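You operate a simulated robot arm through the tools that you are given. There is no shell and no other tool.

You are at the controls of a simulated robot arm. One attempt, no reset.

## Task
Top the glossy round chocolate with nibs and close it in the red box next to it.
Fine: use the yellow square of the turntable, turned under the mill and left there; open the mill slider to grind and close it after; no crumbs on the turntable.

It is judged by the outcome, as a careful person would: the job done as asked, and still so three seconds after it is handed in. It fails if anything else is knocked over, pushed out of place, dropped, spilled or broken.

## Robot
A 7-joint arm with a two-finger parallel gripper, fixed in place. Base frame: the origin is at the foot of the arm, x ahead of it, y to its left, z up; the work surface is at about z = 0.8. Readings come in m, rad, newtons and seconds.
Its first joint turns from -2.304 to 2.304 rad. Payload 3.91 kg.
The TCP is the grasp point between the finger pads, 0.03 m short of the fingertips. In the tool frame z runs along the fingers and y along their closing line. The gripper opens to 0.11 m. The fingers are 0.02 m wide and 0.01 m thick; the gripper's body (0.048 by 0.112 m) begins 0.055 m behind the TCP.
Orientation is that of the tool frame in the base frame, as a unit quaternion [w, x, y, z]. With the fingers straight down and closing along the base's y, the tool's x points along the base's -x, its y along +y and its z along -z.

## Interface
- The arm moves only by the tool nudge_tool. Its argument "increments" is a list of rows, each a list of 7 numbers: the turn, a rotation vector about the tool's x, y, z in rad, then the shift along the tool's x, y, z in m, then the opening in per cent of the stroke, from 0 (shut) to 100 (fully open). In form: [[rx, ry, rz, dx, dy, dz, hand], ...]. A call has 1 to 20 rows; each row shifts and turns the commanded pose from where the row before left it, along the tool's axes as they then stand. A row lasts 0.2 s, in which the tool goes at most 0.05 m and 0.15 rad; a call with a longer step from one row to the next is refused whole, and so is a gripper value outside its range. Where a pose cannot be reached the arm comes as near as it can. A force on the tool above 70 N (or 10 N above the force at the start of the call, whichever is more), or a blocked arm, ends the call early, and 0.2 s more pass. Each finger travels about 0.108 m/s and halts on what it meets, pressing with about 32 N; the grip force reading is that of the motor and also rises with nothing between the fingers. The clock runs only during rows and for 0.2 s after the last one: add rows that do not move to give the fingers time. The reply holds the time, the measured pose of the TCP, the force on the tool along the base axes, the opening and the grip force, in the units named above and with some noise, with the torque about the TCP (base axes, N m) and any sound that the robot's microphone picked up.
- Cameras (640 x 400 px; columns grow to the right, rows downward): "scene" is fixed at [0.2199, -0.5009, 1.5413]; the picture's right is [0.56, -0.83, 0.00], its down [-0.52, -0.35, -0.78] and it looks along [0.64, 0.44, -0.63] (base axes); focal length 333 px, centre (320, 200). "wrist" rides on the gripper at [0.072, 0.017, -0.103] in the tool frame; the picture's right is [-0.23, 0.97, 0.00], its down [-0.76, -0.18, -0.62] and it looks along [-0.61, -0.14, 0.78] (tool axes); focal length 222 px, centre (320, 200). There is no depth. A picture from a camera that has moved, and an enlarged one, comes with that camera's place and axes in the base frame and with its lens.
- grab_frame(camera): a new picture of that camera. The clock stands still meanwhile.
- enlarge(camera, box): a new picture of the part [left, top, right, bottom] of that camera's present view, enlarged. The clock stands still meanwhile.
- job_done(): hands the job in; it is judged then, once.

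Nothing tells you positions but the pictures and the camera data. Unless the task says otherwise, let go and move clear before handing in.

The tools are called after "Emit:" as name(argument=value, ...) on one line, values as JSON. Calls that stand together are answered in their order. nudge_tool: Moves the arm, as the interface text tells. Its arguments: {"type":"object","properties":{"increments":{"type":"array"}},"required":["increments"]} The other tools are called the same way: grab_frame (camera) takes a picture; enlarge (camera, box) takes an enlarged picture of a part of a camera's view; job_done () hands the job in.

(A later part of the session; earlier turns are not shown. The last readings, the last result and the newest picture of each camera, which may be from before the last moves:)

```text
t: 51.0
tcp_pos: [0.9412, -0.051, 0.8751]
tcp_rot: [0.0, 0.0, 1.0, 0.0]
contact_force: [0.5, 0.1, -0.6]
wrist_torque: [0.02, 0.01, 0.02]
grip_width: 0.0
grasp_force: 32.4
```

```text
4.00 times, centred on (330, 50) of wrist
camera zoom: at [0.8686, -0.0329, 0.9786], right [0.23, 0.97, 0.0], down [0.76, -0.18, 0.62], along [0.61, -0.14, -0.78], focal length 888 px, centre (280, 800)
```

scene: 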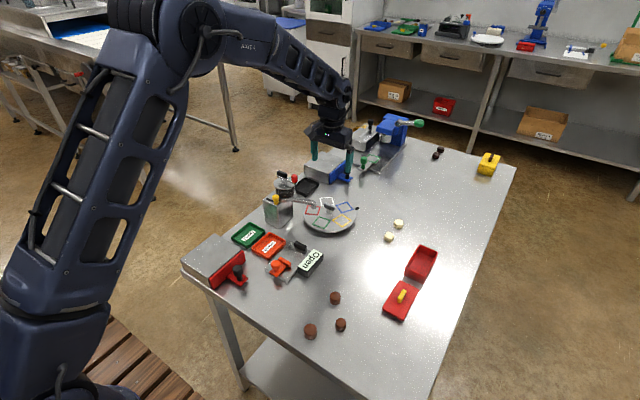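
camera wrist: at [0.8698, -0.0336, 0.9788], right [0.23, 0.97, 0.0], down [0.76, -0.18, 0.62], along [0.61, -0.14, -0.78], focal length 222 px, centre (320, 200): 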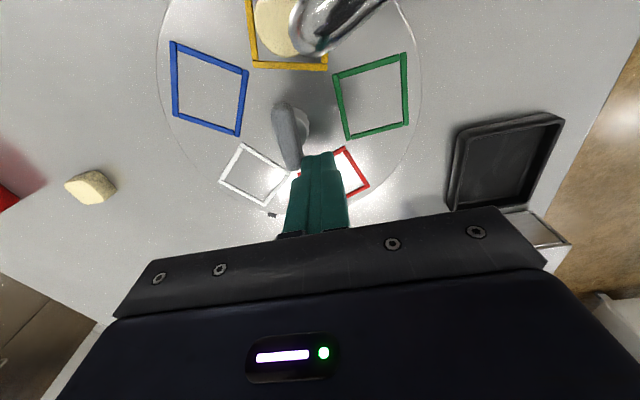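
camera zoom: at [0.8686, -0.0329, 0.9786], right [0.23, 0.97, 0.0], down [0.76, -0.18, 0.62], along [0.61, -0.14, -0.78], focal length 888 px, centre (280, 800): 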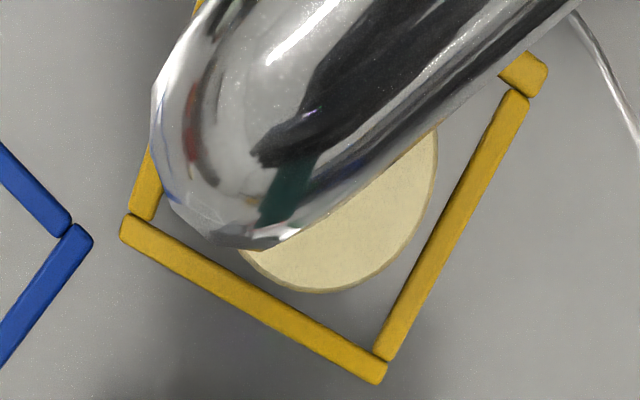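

From above it looks about 8–10 mm off tangentially, but the mouth's height matters. I'll back away and take a low side view of the spout and chocolate to settle it.

Emit:
nudge_tool(increments=[[0, 0, 0, 0, 0, -0.04, 0], [0, 0, 0, 0, 0, -0.04, 0], [0, 0, 0, 0.035, -0.03, 0, 0], [0, 0, 0, 0.036, -0.035, 0, 0], [0, -0.1222, 0, 0, 0, 0, 0], [0, -0.1222, 0, 0, 0, 0, 0], [0, -0.1222, 0, 0, 0, 0, 0], [0, -0.1222, 0, 0, 0, 0, 0], [0, -0.1222, 0, 0, 0, 0, 0], [0, 0, 0, 0.0287, 0, 0.041, 0], [0, 0, 0, 0, 0, 0, 0]])

Emit:
grab_frame(camera="wrist")

Emit:
enlarge(camera="scene", box=[304, 190, 334, 220])

```text
refused: row 4 steps farther than a row can; nothing moved
```

```text
taken
camera wrist: at [0.8686, -0.0329, 0.9786], right [0.23, 0.97, 0.0], down [0.76, -0.18, 0.62], along [0.61, -0.14, -0.78], focal length 222 px, centre (320, 200)
```

wrist: 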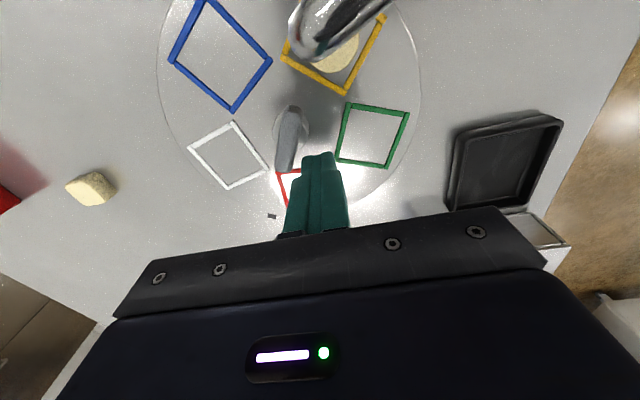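

```text
13.33 times, centred on (319, 205) of scene
camera zoom: at [0.2199, -0.5009, 1.5413], right [0.56, -0.83, 0.0], down [-0.52, -0.35, -0.78], along [0.64, 0.44, -0.63], focal length 4437 px, centre (333, 133)
```

zoom: 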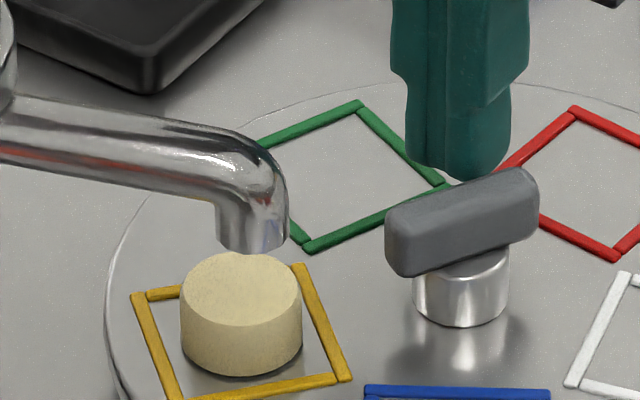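

Emit:
nudge_tool(increments=[[0, 0, 0, 0, 0, -0.04, 0], [0, 0, 0, 0, 0, -0.04, 0], [0, 0, 0, 0.025, -0.025, 0, 0], [0, 0, 0, 0.025, -0.025, 0, 0], [0, 0, 0, 0.021, -0.015, 0, 0], [0, -0.1222, 0, 0, 0, 0, 0], [0, -0.1222, 0, 0, 0, 0, 0], [0, -0.1222, 0, 0, 0, 0, 0], [0, -0.1222, 0, 0, 0, 0, 0], [0, -0.1222, 0, 0, 0, 0, 0], [0, 0, 0, 0.0144, 0, 0.0205, 0], [0, 0, 0, 0.0144, 0, 0.0205, 0], [0, 0, 0, 0, 0, 0, 0]])

Emit:
grab_frame(camera="wrist")

Emit:
enlarge(camera="scene", box=[304, 190, 334, 220])

```text
t: 53.8
tcp_pos: [0.8706, -0.1148, 0.9042]
tcp_rot: [0.301, 0.0, 0.953, 0.001]
contact_force: [-0.4, 0.8, 1.1]
wrist_torque: [-0.04, 0.01, -0.03]
grip_width: 0.0
grasp_force: 32.0
```

```text
taken
camera wrist: at [0.7524, -0.0987, 0.948], right [0.19, 0.97, 0.13], down [0.27, -0.18, 0.95], along [0.95, -0.14, -0.29], focal length 222 px, centre (320, 200)
```

wrist: 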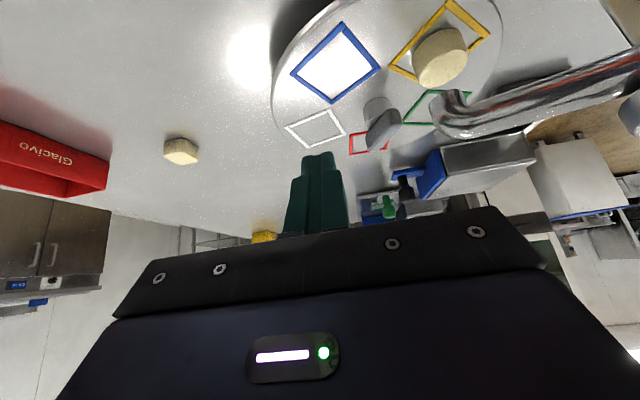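

```text
13.33 times, centred on (319, 205) of scene
camera zoom: at [0.2199, -0.5009, 1.5413], right [0.56, -0.83, 0.0], down [-0.52, -0.35, -0.78], along [0.64, 0.44, -0.63], focal length 4437 px, centre (333, 133)
```

zoom: 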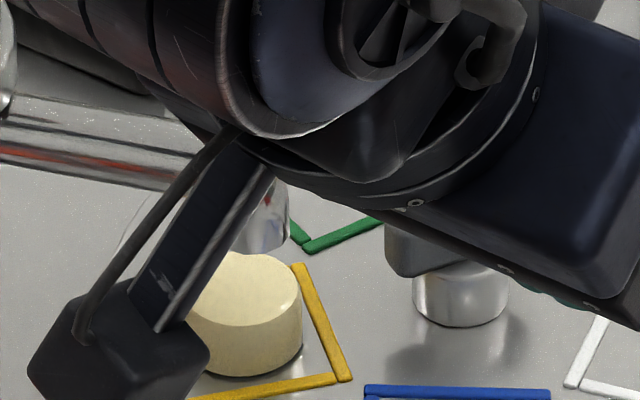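

Emit:
enlarge(camera="wrist", box=[380, 0, 510, 145])

```text
2.76 times, centred on (445, 72) of wrist
camera zoom: at [0.7524, -0.0987, 0.948], right [0.19, 0.97, 0.13], down [0.27, -0.18, 0.95], along [0.95, -0.14, -0.29], focal length 613 px, centre (-25, 552)
```

zoom: 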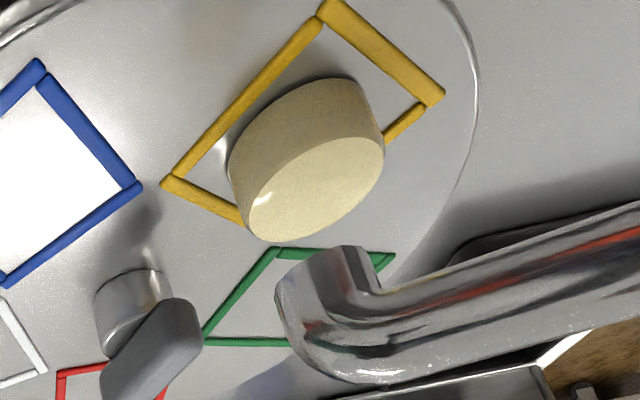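

The mouth is at about (0.873, -0.037, 0.862), and the chocolate at (0.878, -0.028), so it has gone roughly 9–10 degrees too far. I'll push the bar end back from the other side in small steps.

Emit:
nudge_tool(increments=[[0, 0, 0, -0.0172, 0, -0.0246, 0], [0, 0.1222, 0, 0, 0, 0, 0], [0, 0.1222, 0, 0, 0, 0, 0], [0, 0.1222, 0, 0, 0, 0, 0], [0, 0.1222, 0, 0, 0, 0, 0], [0, 0.1222, 0, 0, 0, 0, 0], [0, 0, 0, -0.032, 0.01, 0, 0], [0, 0, 0, -0.031, 0.01, 0, 0], [0, 0, 0, 0, 0, 0.03, 0], [0, 0, 0, 0, 0, 0.03, 0], [0, 0, 0, 0, 0, 0, 0]])

Emit:
enlarge(camera="wrist", box=[240, 0, 440, 180])

Emit:
enlarge(camera="scene", box=[304, 185, 364, 230])

```text
t: 56.2
tcp_pos: [0.9357, -0.0961, 0.8726]
tcp_rot: [0.001, 0.0, 1.0, 0.001]
contact_force: [-0.3, 0.2, 1.3]
wrist_torque: [0.01, 0.03, -0.02]
grip_width: 0.0
grasp_force: 32.8
```

```text
2.22 times, centred on (340, 90) of wrist
camera zoom: at [0.863, -0.0784, 0.977], right [0.23, 0.97, 0.0], down [0.76, -0.18, 0.62], along [0.61, -0.14, -0.78], focal length 494 px, centre (276, 444)
```

zoom: 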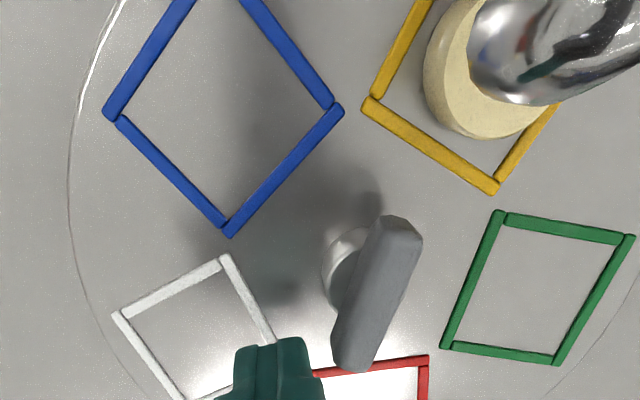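

```text
8.89 times, centred on (334, 208) of scene
camera zoom: at [0.2199, -0.5009, 1.5413], right [0.56, -0.83, 0.0], down [-0.52, -0.35, -0.78], along [0.64, 0.44, -0.63], focal length 2958 px, centre (196, 133)
```

zoom: 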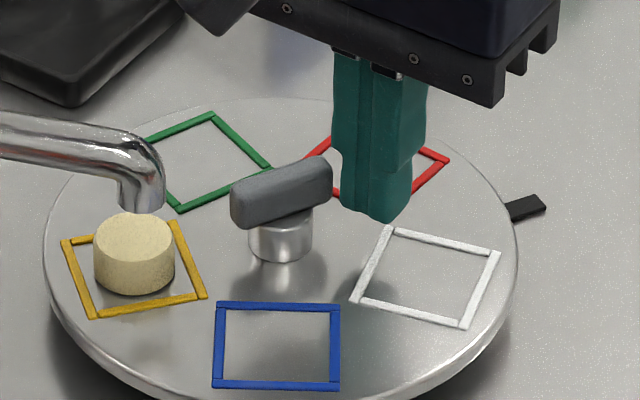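

Emit:
nudge_tool(increments=[[0, 0, 0, 0, 0.003, 0, 0], [0, 0, 0, 0, 0.001, 0, 0], [0, 0, 0, 0, 0.001, 0, 0], [0, 0, 0, 0, 0, 0, 0]])

Emit:
enlarge(camera="wrist", box=[240, 0, 440, 180])

Emit:
enlarge(camera="scene", box=[304, 185, 364, 230])

```text
t: 57.2
tcp_pos: [0.9344, -0.0886, 0.8748]
tcp_rot: [0.0, 0.001, 1.0, 0.0]
contact_force: [0.1, 0.0, -0.2]
wrist_torque: [0.0, -0.01, -0.01]
grip_width: 0.0
grasp_force: 31.7
```

```text
2.22 times, centred on (340, 90) of wrist
camera zoom: at [0.8617, -0.0726, 0.9785], right [0.23, 0.97, 0.0], down [0.76, -0.18, 0.62], along [0.61, -0.14, -0.78], focal length 494 px, centre (276, 444)
```

zoom: 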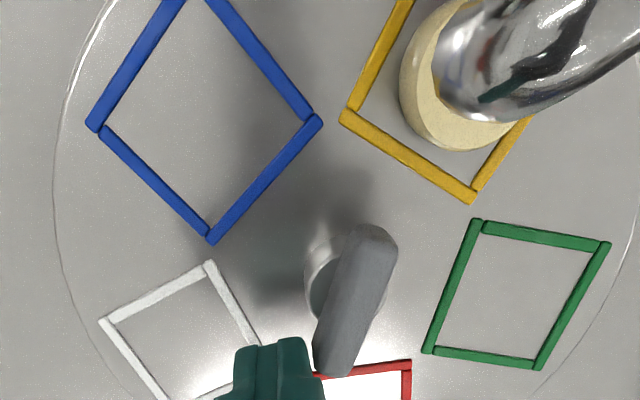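

```text
8.89 times, centred on (334, 208) of scene
camera zoom: at [0.2199, -0.5009, 1.5413], right [0.56, -0.83, 0.0], down [-0.52, -0.35, -0.78], along [0.64, 0.44, -0.63], focal length 2958 px, centre (196, 133)
```

zoom: 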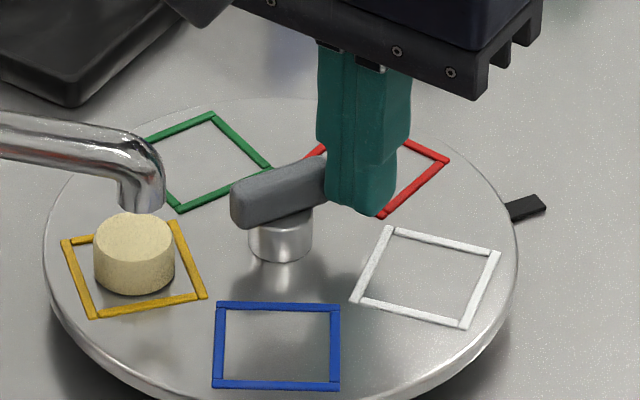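

Emit:
nudge_tool(increments=[[0, 0, 0, 0, 0.001, 0, 0], [0, 0, 0, 0, 0.001, 0, 0], [0, 0, 0, 0, 0, 0, 0], [0, 0, 0, 0, 0, 0, 0]])

Emit:
enlarge(camera="scene", box=[304, 185, 364, 230])

```text
t: 58.2
tcp_pos: [0.9344, -0.089, 0.8744]
tcp_rot: [0.001, 0.0, 1.0, 0.0]
contact_force: [4.9, -8.1, -3.4]
wrist_torque: [-0.19, -0.13, -0.03]
grip_width: 0.0
grasp_force: 31.9
```

```text
8.89 times, centred on (334, 208) of scene
camera zoom: at [0.2199, -0.5009, 1.5413], right [0.56, -0.83, 0.0], down [-0.52, -0.35, -0.78], along [0.64, 0.44, -0.63], focal length 2958 px, centre (196, 133)
```

zoom: 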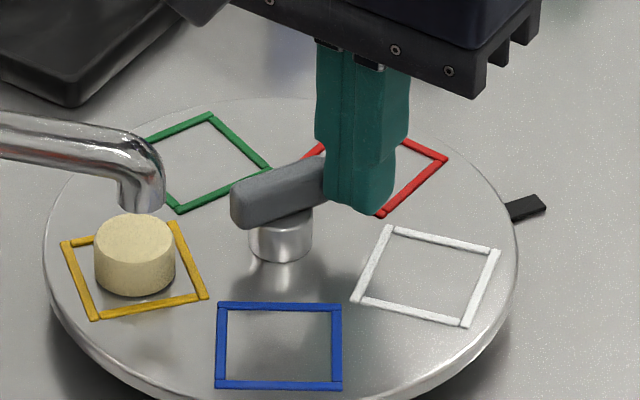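

Contact made, with some static friction. Continuing 1 mm at a time.

Emit:
nudge_tool(increments=[[0, 0, 0, 0, 0.001, 0, 0], [0, 0, 0, 0, 0, 0, 0], [0, 0, 0, 0, 0, 0, 0]])

Emit:
enlarge(camera="scene", box=[304, 185, 364, 230])

```text
t: 59.0
tcp_pos: [0.9353, -0.0883, 0.8756]
tcp_rot: [0.001, -0.001, 1.0, 0.001]
contact_force: [9.1, -9.0, -1.4]
wrist_torque: [-0.24, -0.2, -0.07]
grip_width: 0.0001
grasp_force: 32.1
```

```text
8.89 times, centred on (334, 208) of scene
camera zoom: at [0.2199, -0.5009, 1.5413], right [0.56, -0.83, 0.0], down [-0.52, -0.35, -0.78], along [0.64, 0.44, -0.63], focal length 2958 px, centre (196, 133)
```

zoom: 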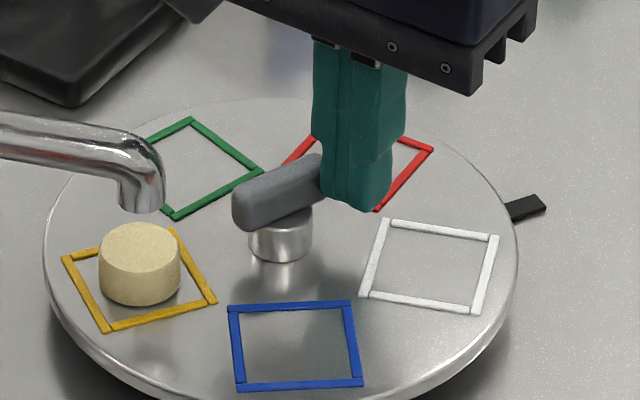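

Emit:
nudge_tool(increments=[[0, 0, 0, 0, 0.0006, 0, 0], [0, 0, 0, 0, 0, 0, 0], [0, 0, 0, 0, 0, 0, 0]])

Emit:
enlarge(camera="scene", box=[304, 185, 364, 230])

Emit:
enlarge(camera="wrist", box=[240, 0, 440, 180])

```text
t: 59.8
tcp_pos: [0.9341, -0.086, 0.8743]
tcp_rot: [-0.001, -0.001, 1.0, 0.0]
contact_force: [3.2, -3.9, 1.6]
wrist_torque: [-0.11, -0.15, -0.03]
grip_width: 0.0001
grasp_force: 31.6
```

```text
8.89 times, centred on (334, 208) of scene
camera zoom: at [0.2199, -0.5009, 1.5413], right [0.56, -0.83, 0.0], down [-0.52, -0.35, -0.78], along [0.64, 0.44, -0.63], focal length 2958 px, centre (196, 133)
```

zoom: 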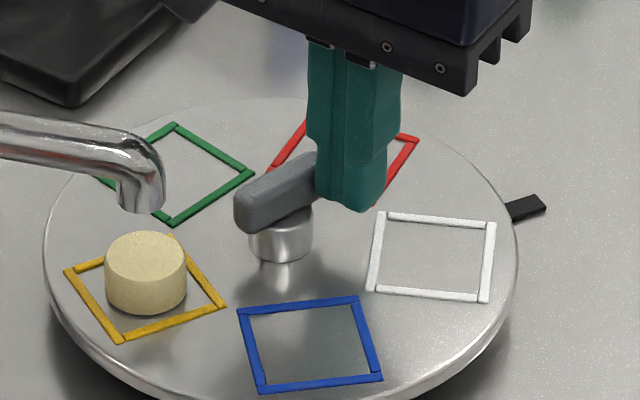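

```text
2.22 times, centred on (340, 90) of wrist
camera zoom: at [0.8613, -0.0689, 0.979], right [0.23, 0.97, 0.0], down [0.76, -0.18, 0.62], along [0.61, -0.14, -0.78], focal length 494 px, centre (276, 444)
```

zoom: 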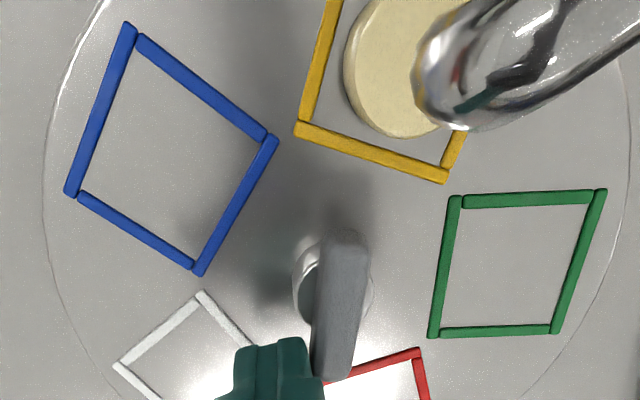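

By the overhead view the chocolate is now within about 3 mm of the mouth. I'll back off and verify from the same low side view as before.

Emit:
nudge_tool(increments=[[0, 0, 0, 0, -0.004, 0, 0], [0, 0, 0, 0, 0, -0.035, 0], [0, 0, 0, 0, 0, -0.035, 0], [0, 0, 0, 0.032, -0.013, 0, 0], [0, 0, 0, 0.032, -0.012, 0, 0], [0, -0.1222, 0, 0, 0, 0, 0], [0, -0.1222, 0, 0, 0, 0, 0], [0, -0.1222, 0, 0, 0, 0, 0], [0, -0.1222, 0, 0, 0, 0, 0], [0, -0.1222, 0, 0, 0, 0, 0], [0, 0, 0, 0.0115, 0, 0.0164, 0], [0, 0, 0, 0.0115, 0, 0.0164, 0], [0, 0, 0, 0, 0, 0, 0]])

Emit:
enlarge(camera="wrist", box=[380, 0, 510, 145])

Emit:
enlarge(camera="scene", box=[304, 190, 334, 220])

```text
t: 62.6
tcp_pos: [0.871, -0.1164, 0.9033]
tcp_rot: [0.301, 0.0, 0.954, 0.0]
contact_force: [-0.2, -0.2, 0.3]
wrist_torque: [-0.02, -0.02, -0.02]
grip_width: 0.0
grasp_force: 31.8
```

```text
2.76 times, centred on (445, 72) of wrist
camera zoom: at [0.7517, -0.0998, 0.9463], right [0.19, 0.97, 0.13], down [0.27, -0.18, 0.95], along [0.95, -0.14, -0.29], focal length 613 px, centre (-25, 552)
```

zoom: 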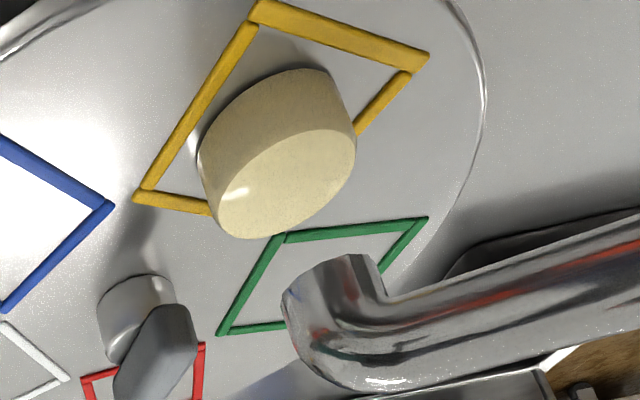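

```text
13.33 times, centred on (319, 205) of scene
camera zoom: at [0.2199, -0.5009, 1.5413], right [0.56, -0.83, 0.0], down [-0.52, -0.35, -0.78], along [0.64, 0.44, -0.63], focal length 4437 px, centre (333, 133)
```

zoom: 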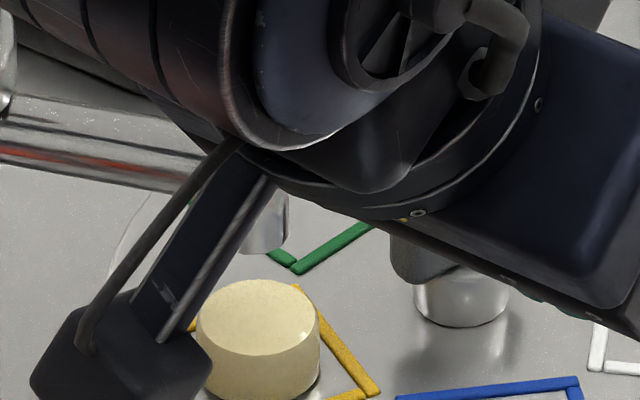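

Both views put the chocolate about 3–4 mm past the mouth now. I'll make one small correction back, pushing from the other side with fine steps.

Emit:
nudge_tool(increments=[[0, 0, 0, -0.023, 0, -0.0328, 0], [0, 0.1222, 0, 0, 0, 0, 0], [0, 0.1222, 0, 0, 0, 0, 0], [0, 0.1222, 0, 0, 0, 0, 0], [0, 0.1222, 0, 0, 0, 0, 0], [0, 0.1222, 0, 0, 0, 0, 0], [0, 0, 0, -0.024, 0.0235, 0, 0], [0, 0, 0, -0.024, 0.0235, 0, 0], [0, 0, 0, -0.0235, 0.0235, 0, 0], [0, 0, 0, 0, 0, 0.035, 0], [0, 0, 0, 0, 0, 0.034, 0], [0, 0, 0, 0, 0, 0, 0], [0, 0, 0, 0, 0, 0, 0]])

Emit:
enlarge(camera="scene", box=[304, 185, 364, 230])

```text
t: 65.4
tcp_pos: [0.9389, -0.0475, 0.8772]
tcp_rot: [0.0, 0.0, 1.0, -0.001]
contact_force: [-1.1, -0.2, -0.1]
wrist_torque: [-0.03, 0.02, -0.01]
grip_width: 0.0002
grasp_force: 32.1
```

```text
8.89 times, centred on (334, 208) of scene
camera zoom: at [0.2199, -0.5009, 1.5413], right [0.56, -0.83, 0.0], down [-0.52, -0.35, -0.78], along [0.64, 0.44, -0.63], focal length 2958 px, centre (196, 133)
```

zoom: 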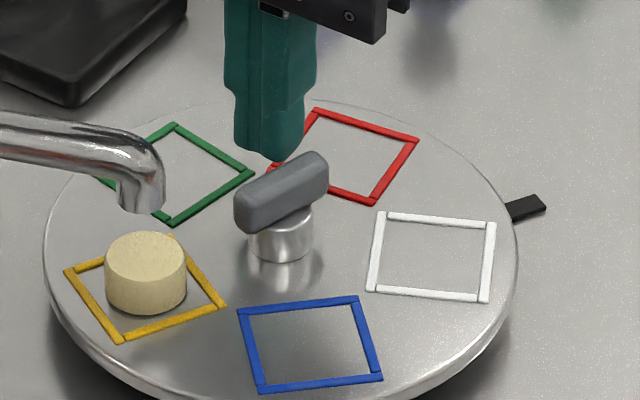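

Emit:
nudge_tool(increments=[[0, 0, 0, -0.003, -0.003, 0.002, 0], [0, 0, 0, 0, -0.0015, 0, 0], [0, 0, 0, 0, -0.001, 0, 0], [0, 0, 0, 0, 0, 0, 0]])

Emit:
enlarge(camera="scene", box=[304, 185, 364, 230])

```text
t: 66.4
tcp_pos: [0.9442, -0.0523, 0.8751]
tcp_rot: [0.0, 0.0, 1.0, 0.001]
contact_force: [-0.2, 0.4, -0.6]
wrist_torque: [0.0, 0.03, -0.01]
grip_width: 0.0002
grasp_force: 31.9
```

```text
8.89 times, centred on (334, 208) of scene
camera zoom: at [0.2199, -0.5009, 1.5413], right [0.56, -0.83, 0.0], down [-0.52, -0.35, -0.78], along [0.64, 0.44, -0.63], focal length 2958 px, centre (196, 133)
```

zoom: 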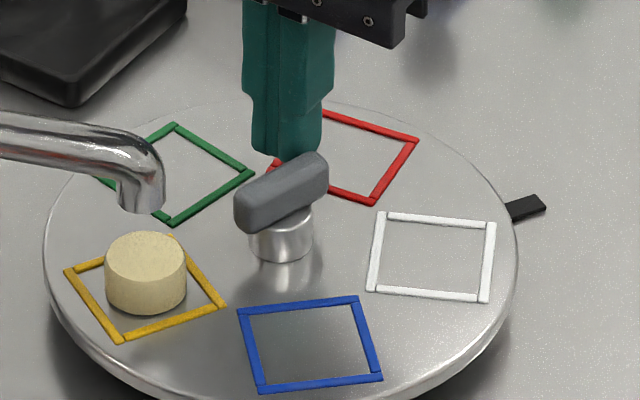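

Not touching yet. Stepping on in fine increments until the disc just yields.

Emit:
nudge_tool(increments=[[0, 0, 0, 0, -0.0005, 0, 0], [0, 0, 0, 0, -0.0005, 0, 0], [0, 0, 0, 0, 0, 0, 0]])

Emit:
nudge_tool(increments=[[0, 0, 0, 0, -0.0005, 0, 0], [0, 0, 0, 0, 0, 0, 0]])

Emit:
enlarge(camera="scene", box=[304, 185, 364, 230])

```text
t: 67.2
tcp_pos: [0.9442, -0.0528, 0.8749]
tcp_rot: [-0.001, 0.001, 1.0, 0.0]
contact_force: [0.6, -0.6, -0.2]
wrist_torque: [-0.03, -0.03, 0.01]
grip_width: 0.0
grasp_force: 32.2
```

```text
t: 67.8
tcp_pos: [0.9435, -0.0544, 0.874]
tcp_rot: [-0.001, 0.0, 1.0, 0.0]
contact_force: [1.0, 0.2, -0.5]
wrist_torque: [0.0, 0.01, -0.01]
grip_width: 0.0
grasp_force: 32.0
```

```text
8.89 times, centred on (334, 208) of scene
camera zoom: at [0.2199, -0.5009, 1.5413], right [0.56, -0.83, 0.0], down [-0.52, -0.35, -0.78], along [0.64, 0.44, -0.63], focal length 2958 px, centre (196, 133)
```

zoom: 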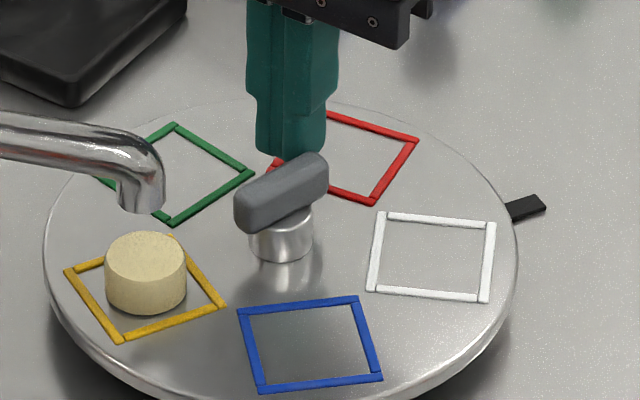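

Emit:
nudge_tool(increments=[[0, 0, 0, 0, -0.0005, 0, 0], [0, 0, 0, 0, 0, 0, 0]])

Emit:
nudge_tool(increments=[[0, 0, 0, 0, -0.0005, 0, 0], [0, 0, 0, 0, 0, 0, 0]])

Emit:
enlarge(camera="scene", box=[304, 185, 364, 230])

```text
t: 68.4
tcp_pos: [0.9447, -0.0546, 0.8758]
tcp_rot: [0.0, -0.001, 1.0, 0.0]
contact_force: [-0.2, -0.1, 1.0]
wrist_torque: [-0.01, 0.0, 0.01]
grip_width: 0.0002
grasp_force: 31.8
```

```text
t: 69.0
tcp_pos: [0.9441, -0.0534, 0.875]
tcp_rot: [0.0, 0.0, 1.0, 0.0]
contact_force: [3.4, 3.3, 0.8]
wrist_torque: [0.04, -0.03, -0.01]
grip_width: 0.0
grasp_force: 31.7
```

```text
8.89 times, centred on (334, 208) of scene
camera zoom: at [0.2199, -0.5009, 1.5413], right [0.56, -0.83, 0.0], down [-0.52, -0.35, -0.78], along [0.64, 0.44, -0.63], focal length 2958 px, centre (196, 133)
```

zoom: 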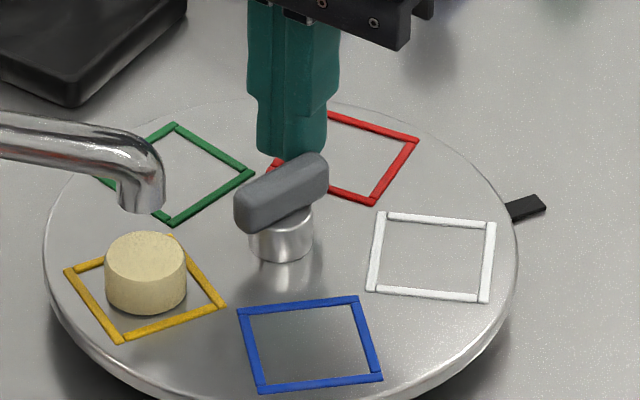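

Now just in contact (3 N). Continuing half a millimetre at a time.

Emit:
nudge_tool(increments=[[0, 0, 0, 0, -0.0004, 0, 0], [0, 0, 0, 0, 0, 0, 0]])

Emit:
enlarge(camera="scene", box=[304, 185, 364, 230])

```text
t: 69.6
tcp_pos: [0.9439, -0.0542, 0.8753]
tcp_rot: [0.0, 0.0, 1.0, 0.0]
contact_force: [1.4, 2.4, -1.8]
wrist_torque: [0.08, -0.08, -0.03]
grip_width: 0.0
grasp_force: 31.9
```

```text
8.89 times, centred on (334, 208) of scene
camera zoom: at [0.2199, -0.5009, 1.5413], right [0.56, -0.83, 0.0], down [-0.52, -0.35, -0.78], along [0.64, 0.44, -0.63], focal length 2958 px, centre (196, 133)
```

zoom: 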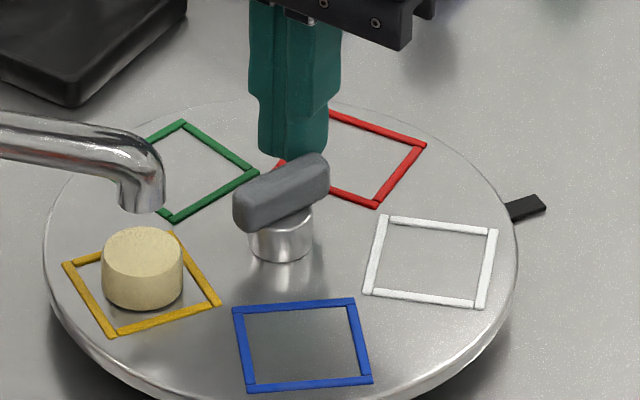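

The chocolate is now where I wanted it. I'll withdraw upward, pass high over the mill, and stop in front of the slider knob to measure it.

Emit:
nudge_tool(increments=[[0, 0, 0, 0, 0.004, 0, 0], [0, 0, 0, 0, 0.003, -0.03, 0], [0, 0, 0, 0, 0, -0.045, 0], [0, 0, 0, 0, 0, -0.045, 0], [0, 0, 0, 0, 0, -0.045, 0], [0, 0, 0, 0, 0, -0.045, 0], [0, 0, 0, 0.045, 0.018, 0, 0], [0, 0, 0, 0.045, 0.018, 0, 0], [0, 0, 0, 0.045, 0.018, 0, 20], [0, 0, 0, 0.045, 0.018, 0, 30], [0, 0, 0, 0.045, 0.018, 0, 30], [0, 0, 0, 0, 0, 0.04, 30], [0, 0, 0, 0, 0, 0.04, 30], [0, 0, 0, 0, 0, 0, 30]])

Emit:
grab_frame(camera="wrist")

Emit:
enlarge(camera="wrist", box=[250, 120, 390, 230])

Emit:
enlarge(camera="scene", box=[304, 185, 364, 230])

```text
t: 72.6
tcp_pos: [0.7172, 0.0449, 1.001]
tcp_rot: [0.0, 0.0, 1.0, 0.001]
contact_force: [-0.5, 1.0, 0.5]
wrist_torque: [0.02, -0.02, -0.03]
grip_width: 0.033
grasp_force: 0.0
```

```text
taken
camera wrist: at [0.6452, 0.0621, 1.1049], right [0.23, 0.97, 0.0], down [0.76, -0.18, 0.62], along [0.61, -0.14, -0.78], focal length 222 px, centre (320, 200)
```

wrist: 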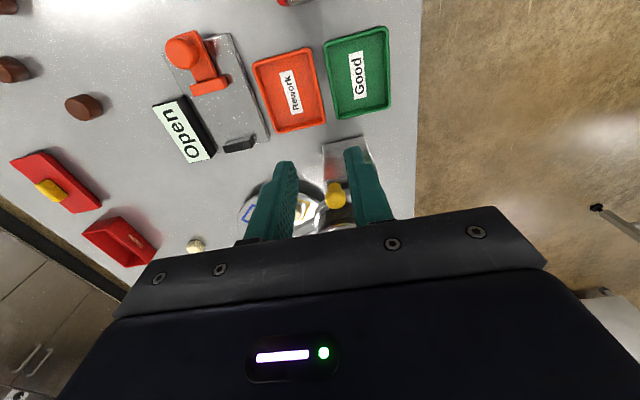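

```text
3.64 times, centred on (320, 175) of wrist
camera zoom: at [0.6452, 0.0621, 1.1049], right [0.23, 0.97, 0.0], down [0.76, -0.18, 0.62], along [0.61, -0.14, -0.78], focal length 808 px, centre (320, 291)
```

zoom: 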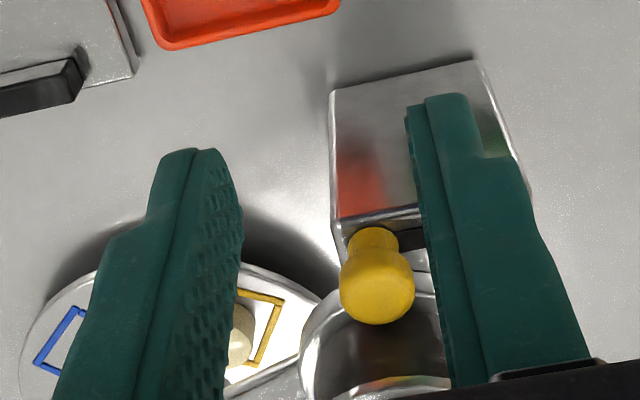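

```text
8.89 times, centred on (334, 208) of scene
camera zoom: at [0.2199, -0.5009, 1.5413], right [0.56, -0.83, 0.0], down [-0.52, -0.35, -0.78], along [0.64, 0.44, -0.63], focal length 2958 px, centre (196, 133)
```

zoom: 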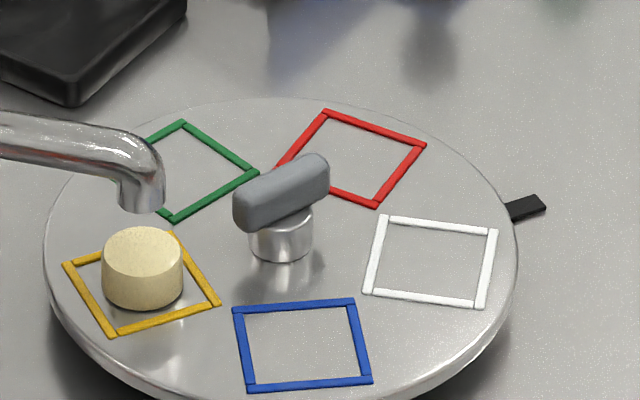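

The knob is at about (0.7945, 0.045), head 21 mm wide. I'll tilt the tool 30 degrees so the hand stays clear of the crank, and straddle the knob loosely.

Emit:
nudge_tool(increments=[[0, -0.1309, 0, 0, 0, 0, 28], [0, -0.1309, 0, 0, 0, 0, 28], [0, -0.1309, 0, 0, 0, 0, 28], [0, -0.1309, 0, 0, 0, 0, 28], [0, 0, 0, -0.005, 0, 0.0286, 28], [0, 0, 0, -0.005, 0, 0.0286, 28], [0, 0, 0, 0, 0, 0, 28], [0, 0, 0, 0, 0, 0, 28]])

Emit:
enlarge(camera="wrist", box=[220, 80, 420, 240])

Emit:
enlarge(camera="scene", box=[250, 155, 320, 230])

```text
t: 74.4
tcp_pos: [0.7552, 0.0448, 0.9591]
tcp_rot: [0.259, 0.0, 0.966, 0.0]
contact_force: [0.3, 0.3, -1.3]
wrist_torque: [-0.02, -0.01, 0.01]
grip_width: 0.0308
grasp_force: 0.0
```

```text
2.50 times, centred on (320, 160) of wrist
camera zoom: at [0.6407, 0.0623, 1.0124], right [0.2, 0.97, 0.11], down [0.35, -0.18, 0.92], along [0.92, -0.14, -0.37], focal length 555 px, centre (320, 300)
```

zoom: 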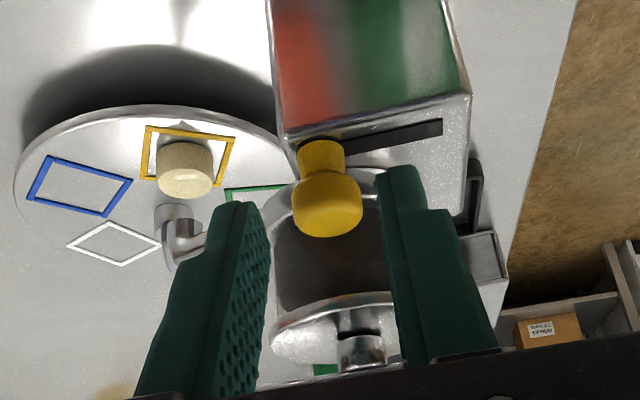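

```text
5.33 times, centred on (285, 192) of scene
camera zoom: at [0.2199, -0.5009, 1.5413], right [0.56, -0.83, 0.0], down [-0.52, -0.35, -0.78], along [0.64, 0.44, -0.63], focal length 1775 px, centre (507, 240)
```

zoom: 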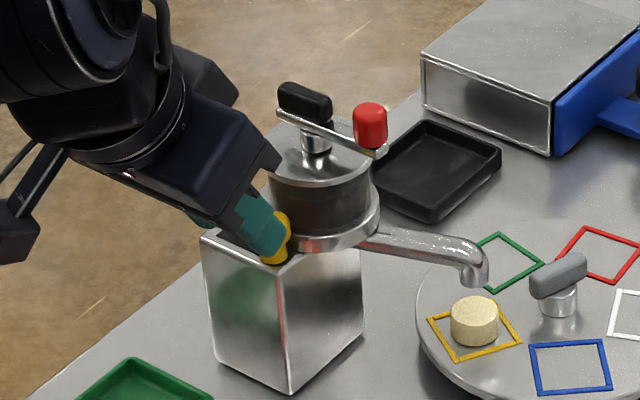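

Emit:
nudge_tool(increments=[[0, 0, 0, -0.0014, 0, 0.0153, 28], [0, 0, 0, -0.0014, 0, 0.0153, 28], [0, 0, 0, 0, 0, 0, 28]])

Emit:
enlarge(camera="wrist", box=[220, 80, 420, 240])

Emit:
enlarge(camera="scene", box=[250, 155, 320, 230])

```text
t: 75.2
tcp_pos: [0.7738, 0.043, 0.9342]
tcp_rot: [0.259, -0.001, 0.966, 0.0]
contact_force: [0.0, 0.4, 0.1]
wrist_torque: [-0.02, 0.02, 0.01]
grip_width: 0.0309
grasp_force: 0.0
```

```text
2.50 times, centred on (320, 160) of wrist
camera zoom: at [0.6597, 0.0603, 0.9886], right [0.2, 0.97, 0.11], down [0.35, -0.18, 0.92], along [0.92, -0.14, -0.37], focal length 555 px, centre (320, 300)
```

zoom: 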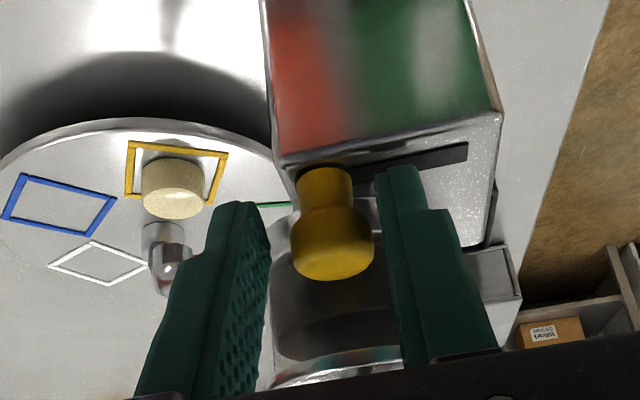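

```text
5.33 times, centred on (285, 192) of scene
camera zoom: at [0.2199, -0.5009, 1.5413], right [0.56, -0.83, 0.0], down [-0.52, -0.35, -0.78], along [0.64, 0.44, -0.63], focal length 1775 px, centre (507, 240)
```

zoom: 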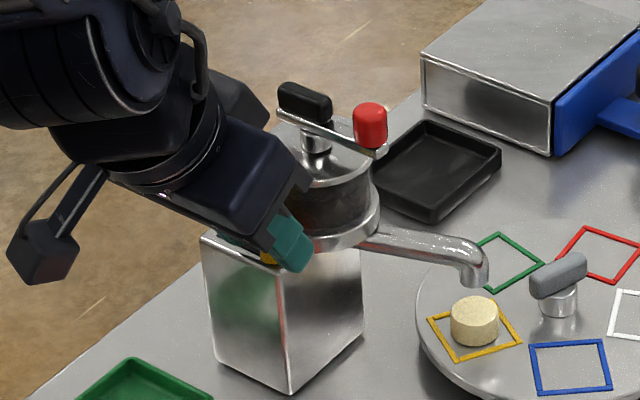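

Emit:
enlarge(camera="wrist", box=[250, 125, 300, 180])

Emit:
enlarge(camera="scene", box=[309, 190, 339, 220])

```text
7.27 times, centred on (275, 152) of wrist
camera zoom: at [0.6597, 0.0603, 0.9886], right [0.2, 0.97, 0.11], down [0.35, -0.18, 0.92], along [0.92, -0.14, -0.37], focal length 1615 px, centre (647, 546)
```

zoom: 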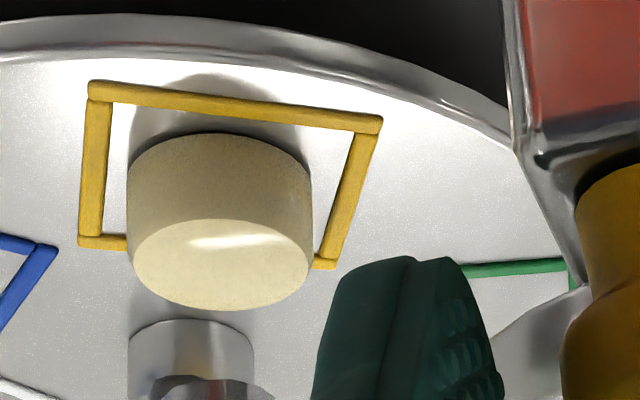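

```text
13.33 times, centred on (324, 205) of scene
camera zoom: at [0.2199, -0.5009, 1.5413], right [0.56, -0.83, 0.0], down [-0.52, -0.35, -0.78], along [0.64, 0.44, -0.63], focal length 4437 px, centre (267, 133)
```

zoom: 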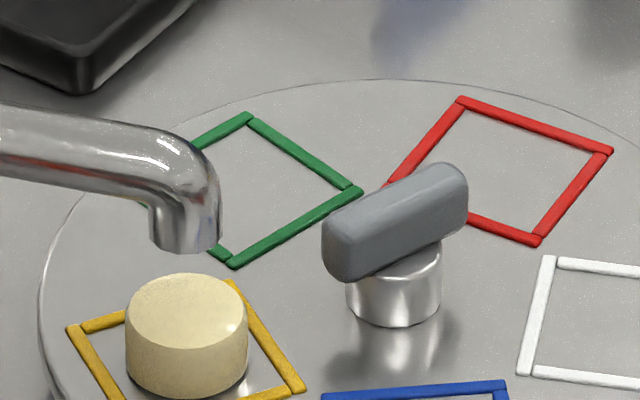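

The alignment is good: chocolate centred under the mouth within about 2 mm. Now I'll push the slider open in +y and look at once; time stands still between calls.

Emit:
nudge_tool(increments=[[0, 0, 0, 0, 0.015, 0, 28], [0, 0, 0, 0, 0.015, 0, 28], [0, 0, 0, 0, 0.012, 0, 28]])

Emit:
enlarge(camera="scene", box=[309, 190, 339, 220])

Emit:
enlarge(camera="scene", box=[250, 155, 320, 230])

Emit:
enlarge(camera="wrist", box=[220, 80, 420, 240])

```text
t: 76.0
tcp_pos: [0.7746, 0.0863, 0.9355]
tcp_rot: [0.259, 0.001, 0.966, -0.001]
contact_force: [-1.7, -7.0, 0.0]
wrist_torque: [-0.13, -0.03, -0.21]
grip_width: 0.0343
grasp_force: 3.5
```

```text
13.33 times, centred on (324, 205) of scene
camera zoom: at [0.2199, -0.5009, 1.5413], right [0.56, -0.83, 0.0], down [-0.52, -0.35, -0.78], along [0.64, 0.44, -0.63], focal length 4437 px, centre (267, 133)
```

zoom: 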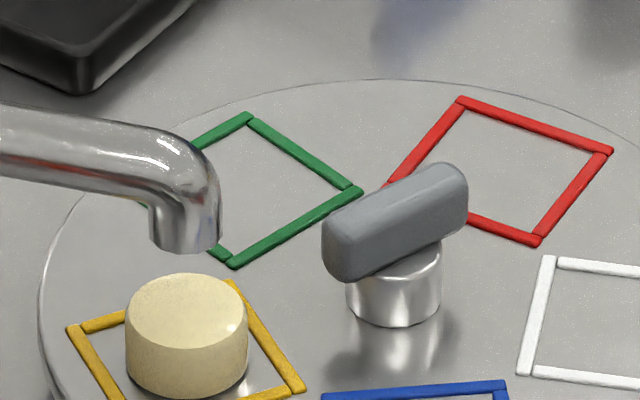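

```text
5.33 times, centred on (285, 192) of scene
camera zoom: at [0.2199, -0.5009, 1.5413], right [0.56, -0.83, 0.0], down [-0.52, -0.35, -0.78], along [0.64, 0.44, -0.63], focal length 1775 px, centre (507, 240)
```

zoom: 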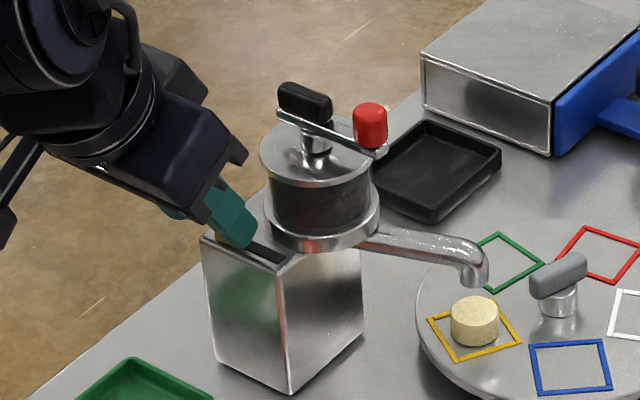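

```text
2.50 times, centred on (320, 160) of wrist
camera zoom: at [0.6589, 0.1024, 0.9885], right [0.2, 0.97, 0.11], down [0.35, -0.18, 0.92], along [0.92, -0.14, -0.37], focal length 555 px, centre (320, 300)
```

zoom: 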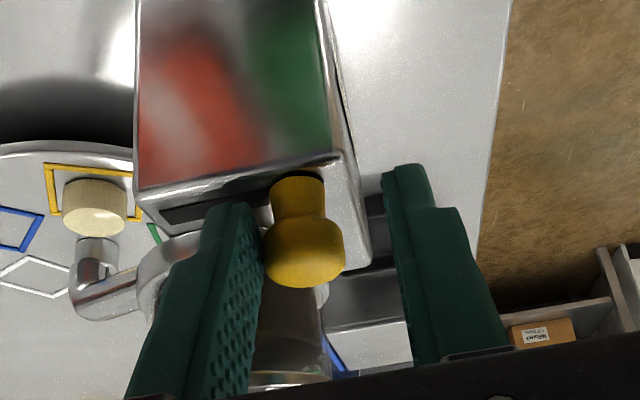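

The slider is at the far end, but no nibs have fallen yet. I'll wait briefly.

Emit:
nudge_tool(increments=[[0, 0, 0, 0, 0.001, 0, 28], [0, 0, 0, 0, 0, 0, 28]])

Emit:
enlarge(camera="scene", box=[309, 190, 339, 220])

Emit:
enlarge(camera="scene", box=[250, 155, 320, 230])

```text
t: 76.6
tcp_pos: [0.7734, 0.087, 0.9356]
tcp_rot: [0.259, 0.0, 0.966, -0.002]
contact_force: [-4.6, -11.1, 1.6]
wrist_torque: [-0.11, 0.05, -0.27]
grip_width: 0.0362
grasp_force: 5.3
```

```text
13.33 times, centred on (324, 205) of scene
camera zoom: at [0.2199, -0.5009, 1.5413], right [0.56, -0.83, 0.0], down [-0.52, -0.35, -0.78], along [0.64, 0.44, -0.63], focal length 4437 px, centre (267, 133)
```

zoom: 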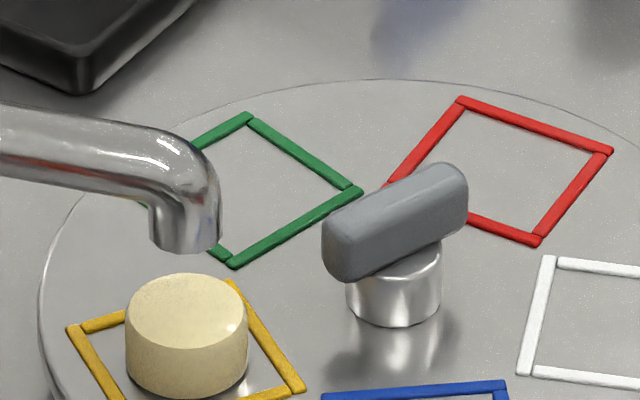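

```text
5.33 times, centred on (285, 192) of scene
camera zoom: at [0.2199, -0.5009, 1.5413], right [0.56, -0.83, 0.0], down [-0.52, -0.35, -0.78], along [0.64, 0.44, -0.63], focal length 1775 px, centre (507, 240)
```

zoom: 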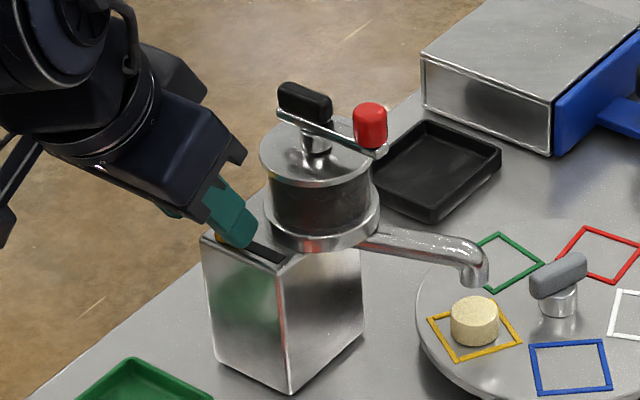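

The slider is open but nothing flows, so the crank evidently has to be turned with the slider open. I'll withdraw from the slider knob without moving it and look at the crank from above.

Emit:
nudge_tool(increments=[[0, 0, 0, 0, -0.004, 0, 30], [0, 0, 0, 0, 0, -0.02, 30], [0, 0, 0, 0, 0, -0.04, 30], [0, 0, 0, 0, 0, -0.04, 30], [0, 0.1309, 0, 0, 0, 0, 30], [0, 0.1309, 0, 0, 0, 0, 30], [0, 0.1309, 0, 0, 0, 0, 30], [0, 0.1309, 0, 0, 0, 0, 30], [0, 0, 0, 0, -0.025, -0.04, 30], [0, 0, 0, -0.03, -0.028, 0, 30], [0, 0, 0, -0.04, -0.028, 0, 30], [0, 0, 0, 0, 0, 0, 30]])

Emit:
grab_frame(camera="wrist")

Emit:
enlarge(camera="scene", box=[250, 155, 345, 230])

```text
t: 79.2
tcp_pos: [0.794, -0.0013, 1.0619]
tcp_rot: [0.0, 0.0, 1.0, 0.001]
contact_force: [-0.1, 0.2, 0.3]
wrist_torque: [-0.03, 0.0, -0.02]
grip_width: 0.0327
grasp_force: 0.1
```

```text
taken
camera wrist: at [0.7212, 0.016, 1.1662], right [0.23, 0.97, 0.0], down [0.76, -0.18, 0.62], along [0.61, -0.14, -0.78], focal length 222 px, centre (320, 200)
```

wrist: 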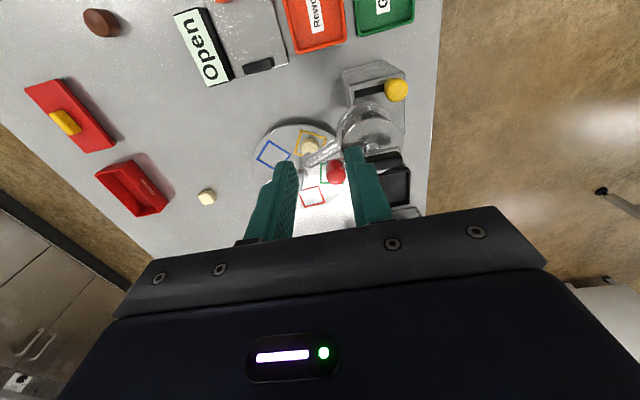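

```text
5.33 times, centred on (298, 192) of scene
camera zoom: at [0.2199, -0.5009, 1.5413], right [0.56, -0.83, 0.0], down [-0.52, -0.35, -0.78], along [0.64, 0.44, -0.63], focal length 1775 px, centre (440, 240)
```

zoom: 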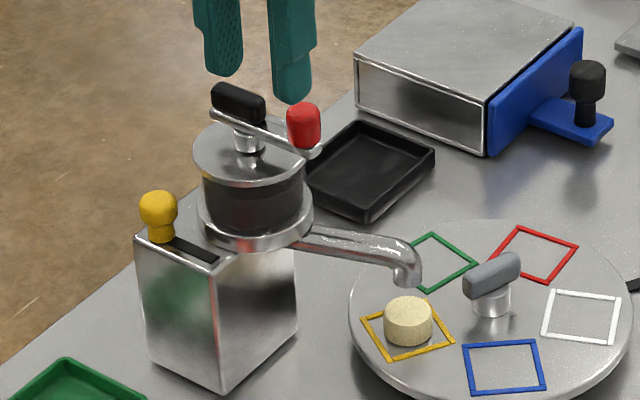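

Emit:
enlarge(camera="wrist", box=[280, 70, 420, 210])

Emit:
enlarge(camera="scene", box=[280, 165, 315, 205])

```text
2.86 times, centred on (350, 140) of wrist
camera zoom: at [0.7212, 0.016, 1.1662], right [0.23, 0.97, 0.0], down [0.76, -0.18, 0.62], along [0.61, -0.14, -0.78], focal length 635 px, centre (234, 371)
```

zoom: 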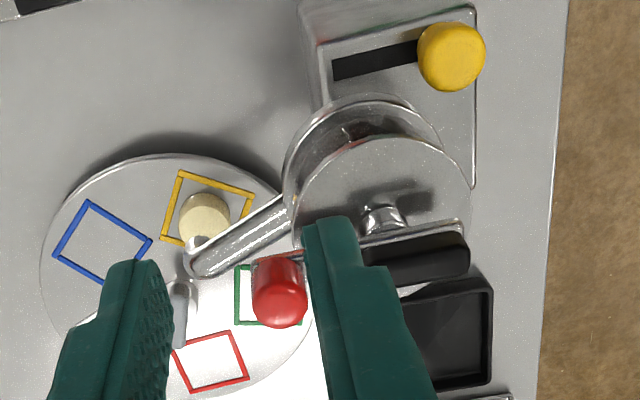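

```text
10.00 times, centred on (298, 185) of scene
camera zoom: at [0.2199, -0.5009, 1.5413], right [0.56, -0.83, 0.0], down [-0.52, -0.35, -0.78], along [0.64, 0.44, -0.63], focal length 3328 px, centre (545, 350)
```

zoom: 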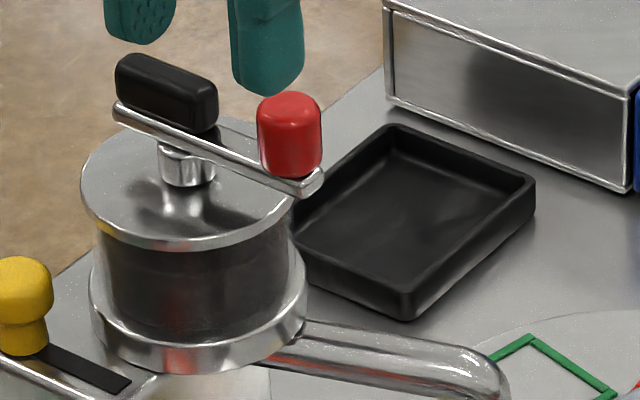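

The slider knob stays open at the far end. The crank's red handle is at about (0.8395, 0.0075), z 0.960–0.984, and its pivot at about (0.836, 0.047). I'll come down around the red handle.

Emit:
nudge_tool(increments=[[0, 0, 0, -0.0455, 0.009, 0, 32], [0, 0, 0, 0, 0, 0.02, 32], [0, 0, 0, 0, 0, 0, 32]])

Emit:
grab_frame(camera="wrist")

Emit:
enlarge(camera="scene", box=[270, 145, 325, 205])

```text
t: 80.0
tcp_pos: [0.8374, 0.0083, 1.0399]
tcp_rot: [0.0, -0.001, 1.0, -0.001]
contact_force: [-0.6, 0.4, 0.5]
wrist_torque: [0.03, 0.0, -0.04]
grip_width: 0.0353
grasp_force: 0.1
```

```text
taken
camera wrist: at [0.7651, 0.0259, 1.1438], right [0.23, 0.97, 0.0], down [0.76, -0.18, 0.62], along [0.61, -0.14, -0.78], focal length 222 px, centre (320, 200)
```

wrist: 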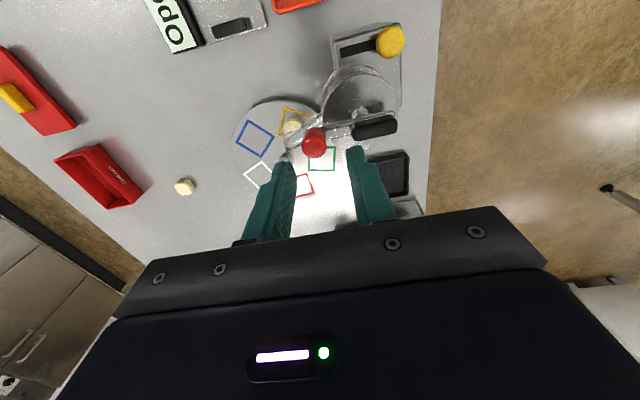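

```text
6.67 times, centred on (298, 175) of scene
camera zoom: at [0.2199, -0.5009, 1.5413], right [0.56, -0.83, 0.0], down [-0.52, -0.35, -0.78], along [0.64, 0.44, -0.63], focal length 2218 px, centre (470, 367)
```

zoom: 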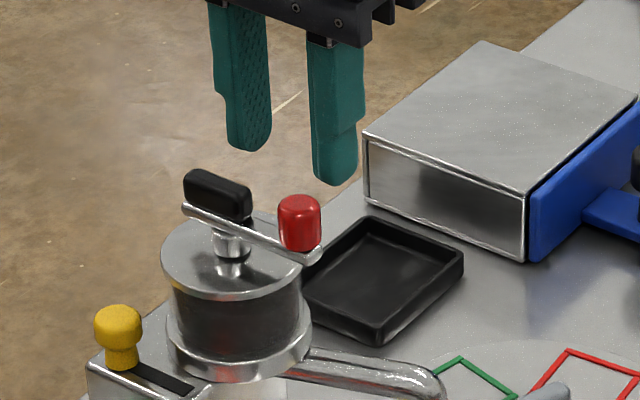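

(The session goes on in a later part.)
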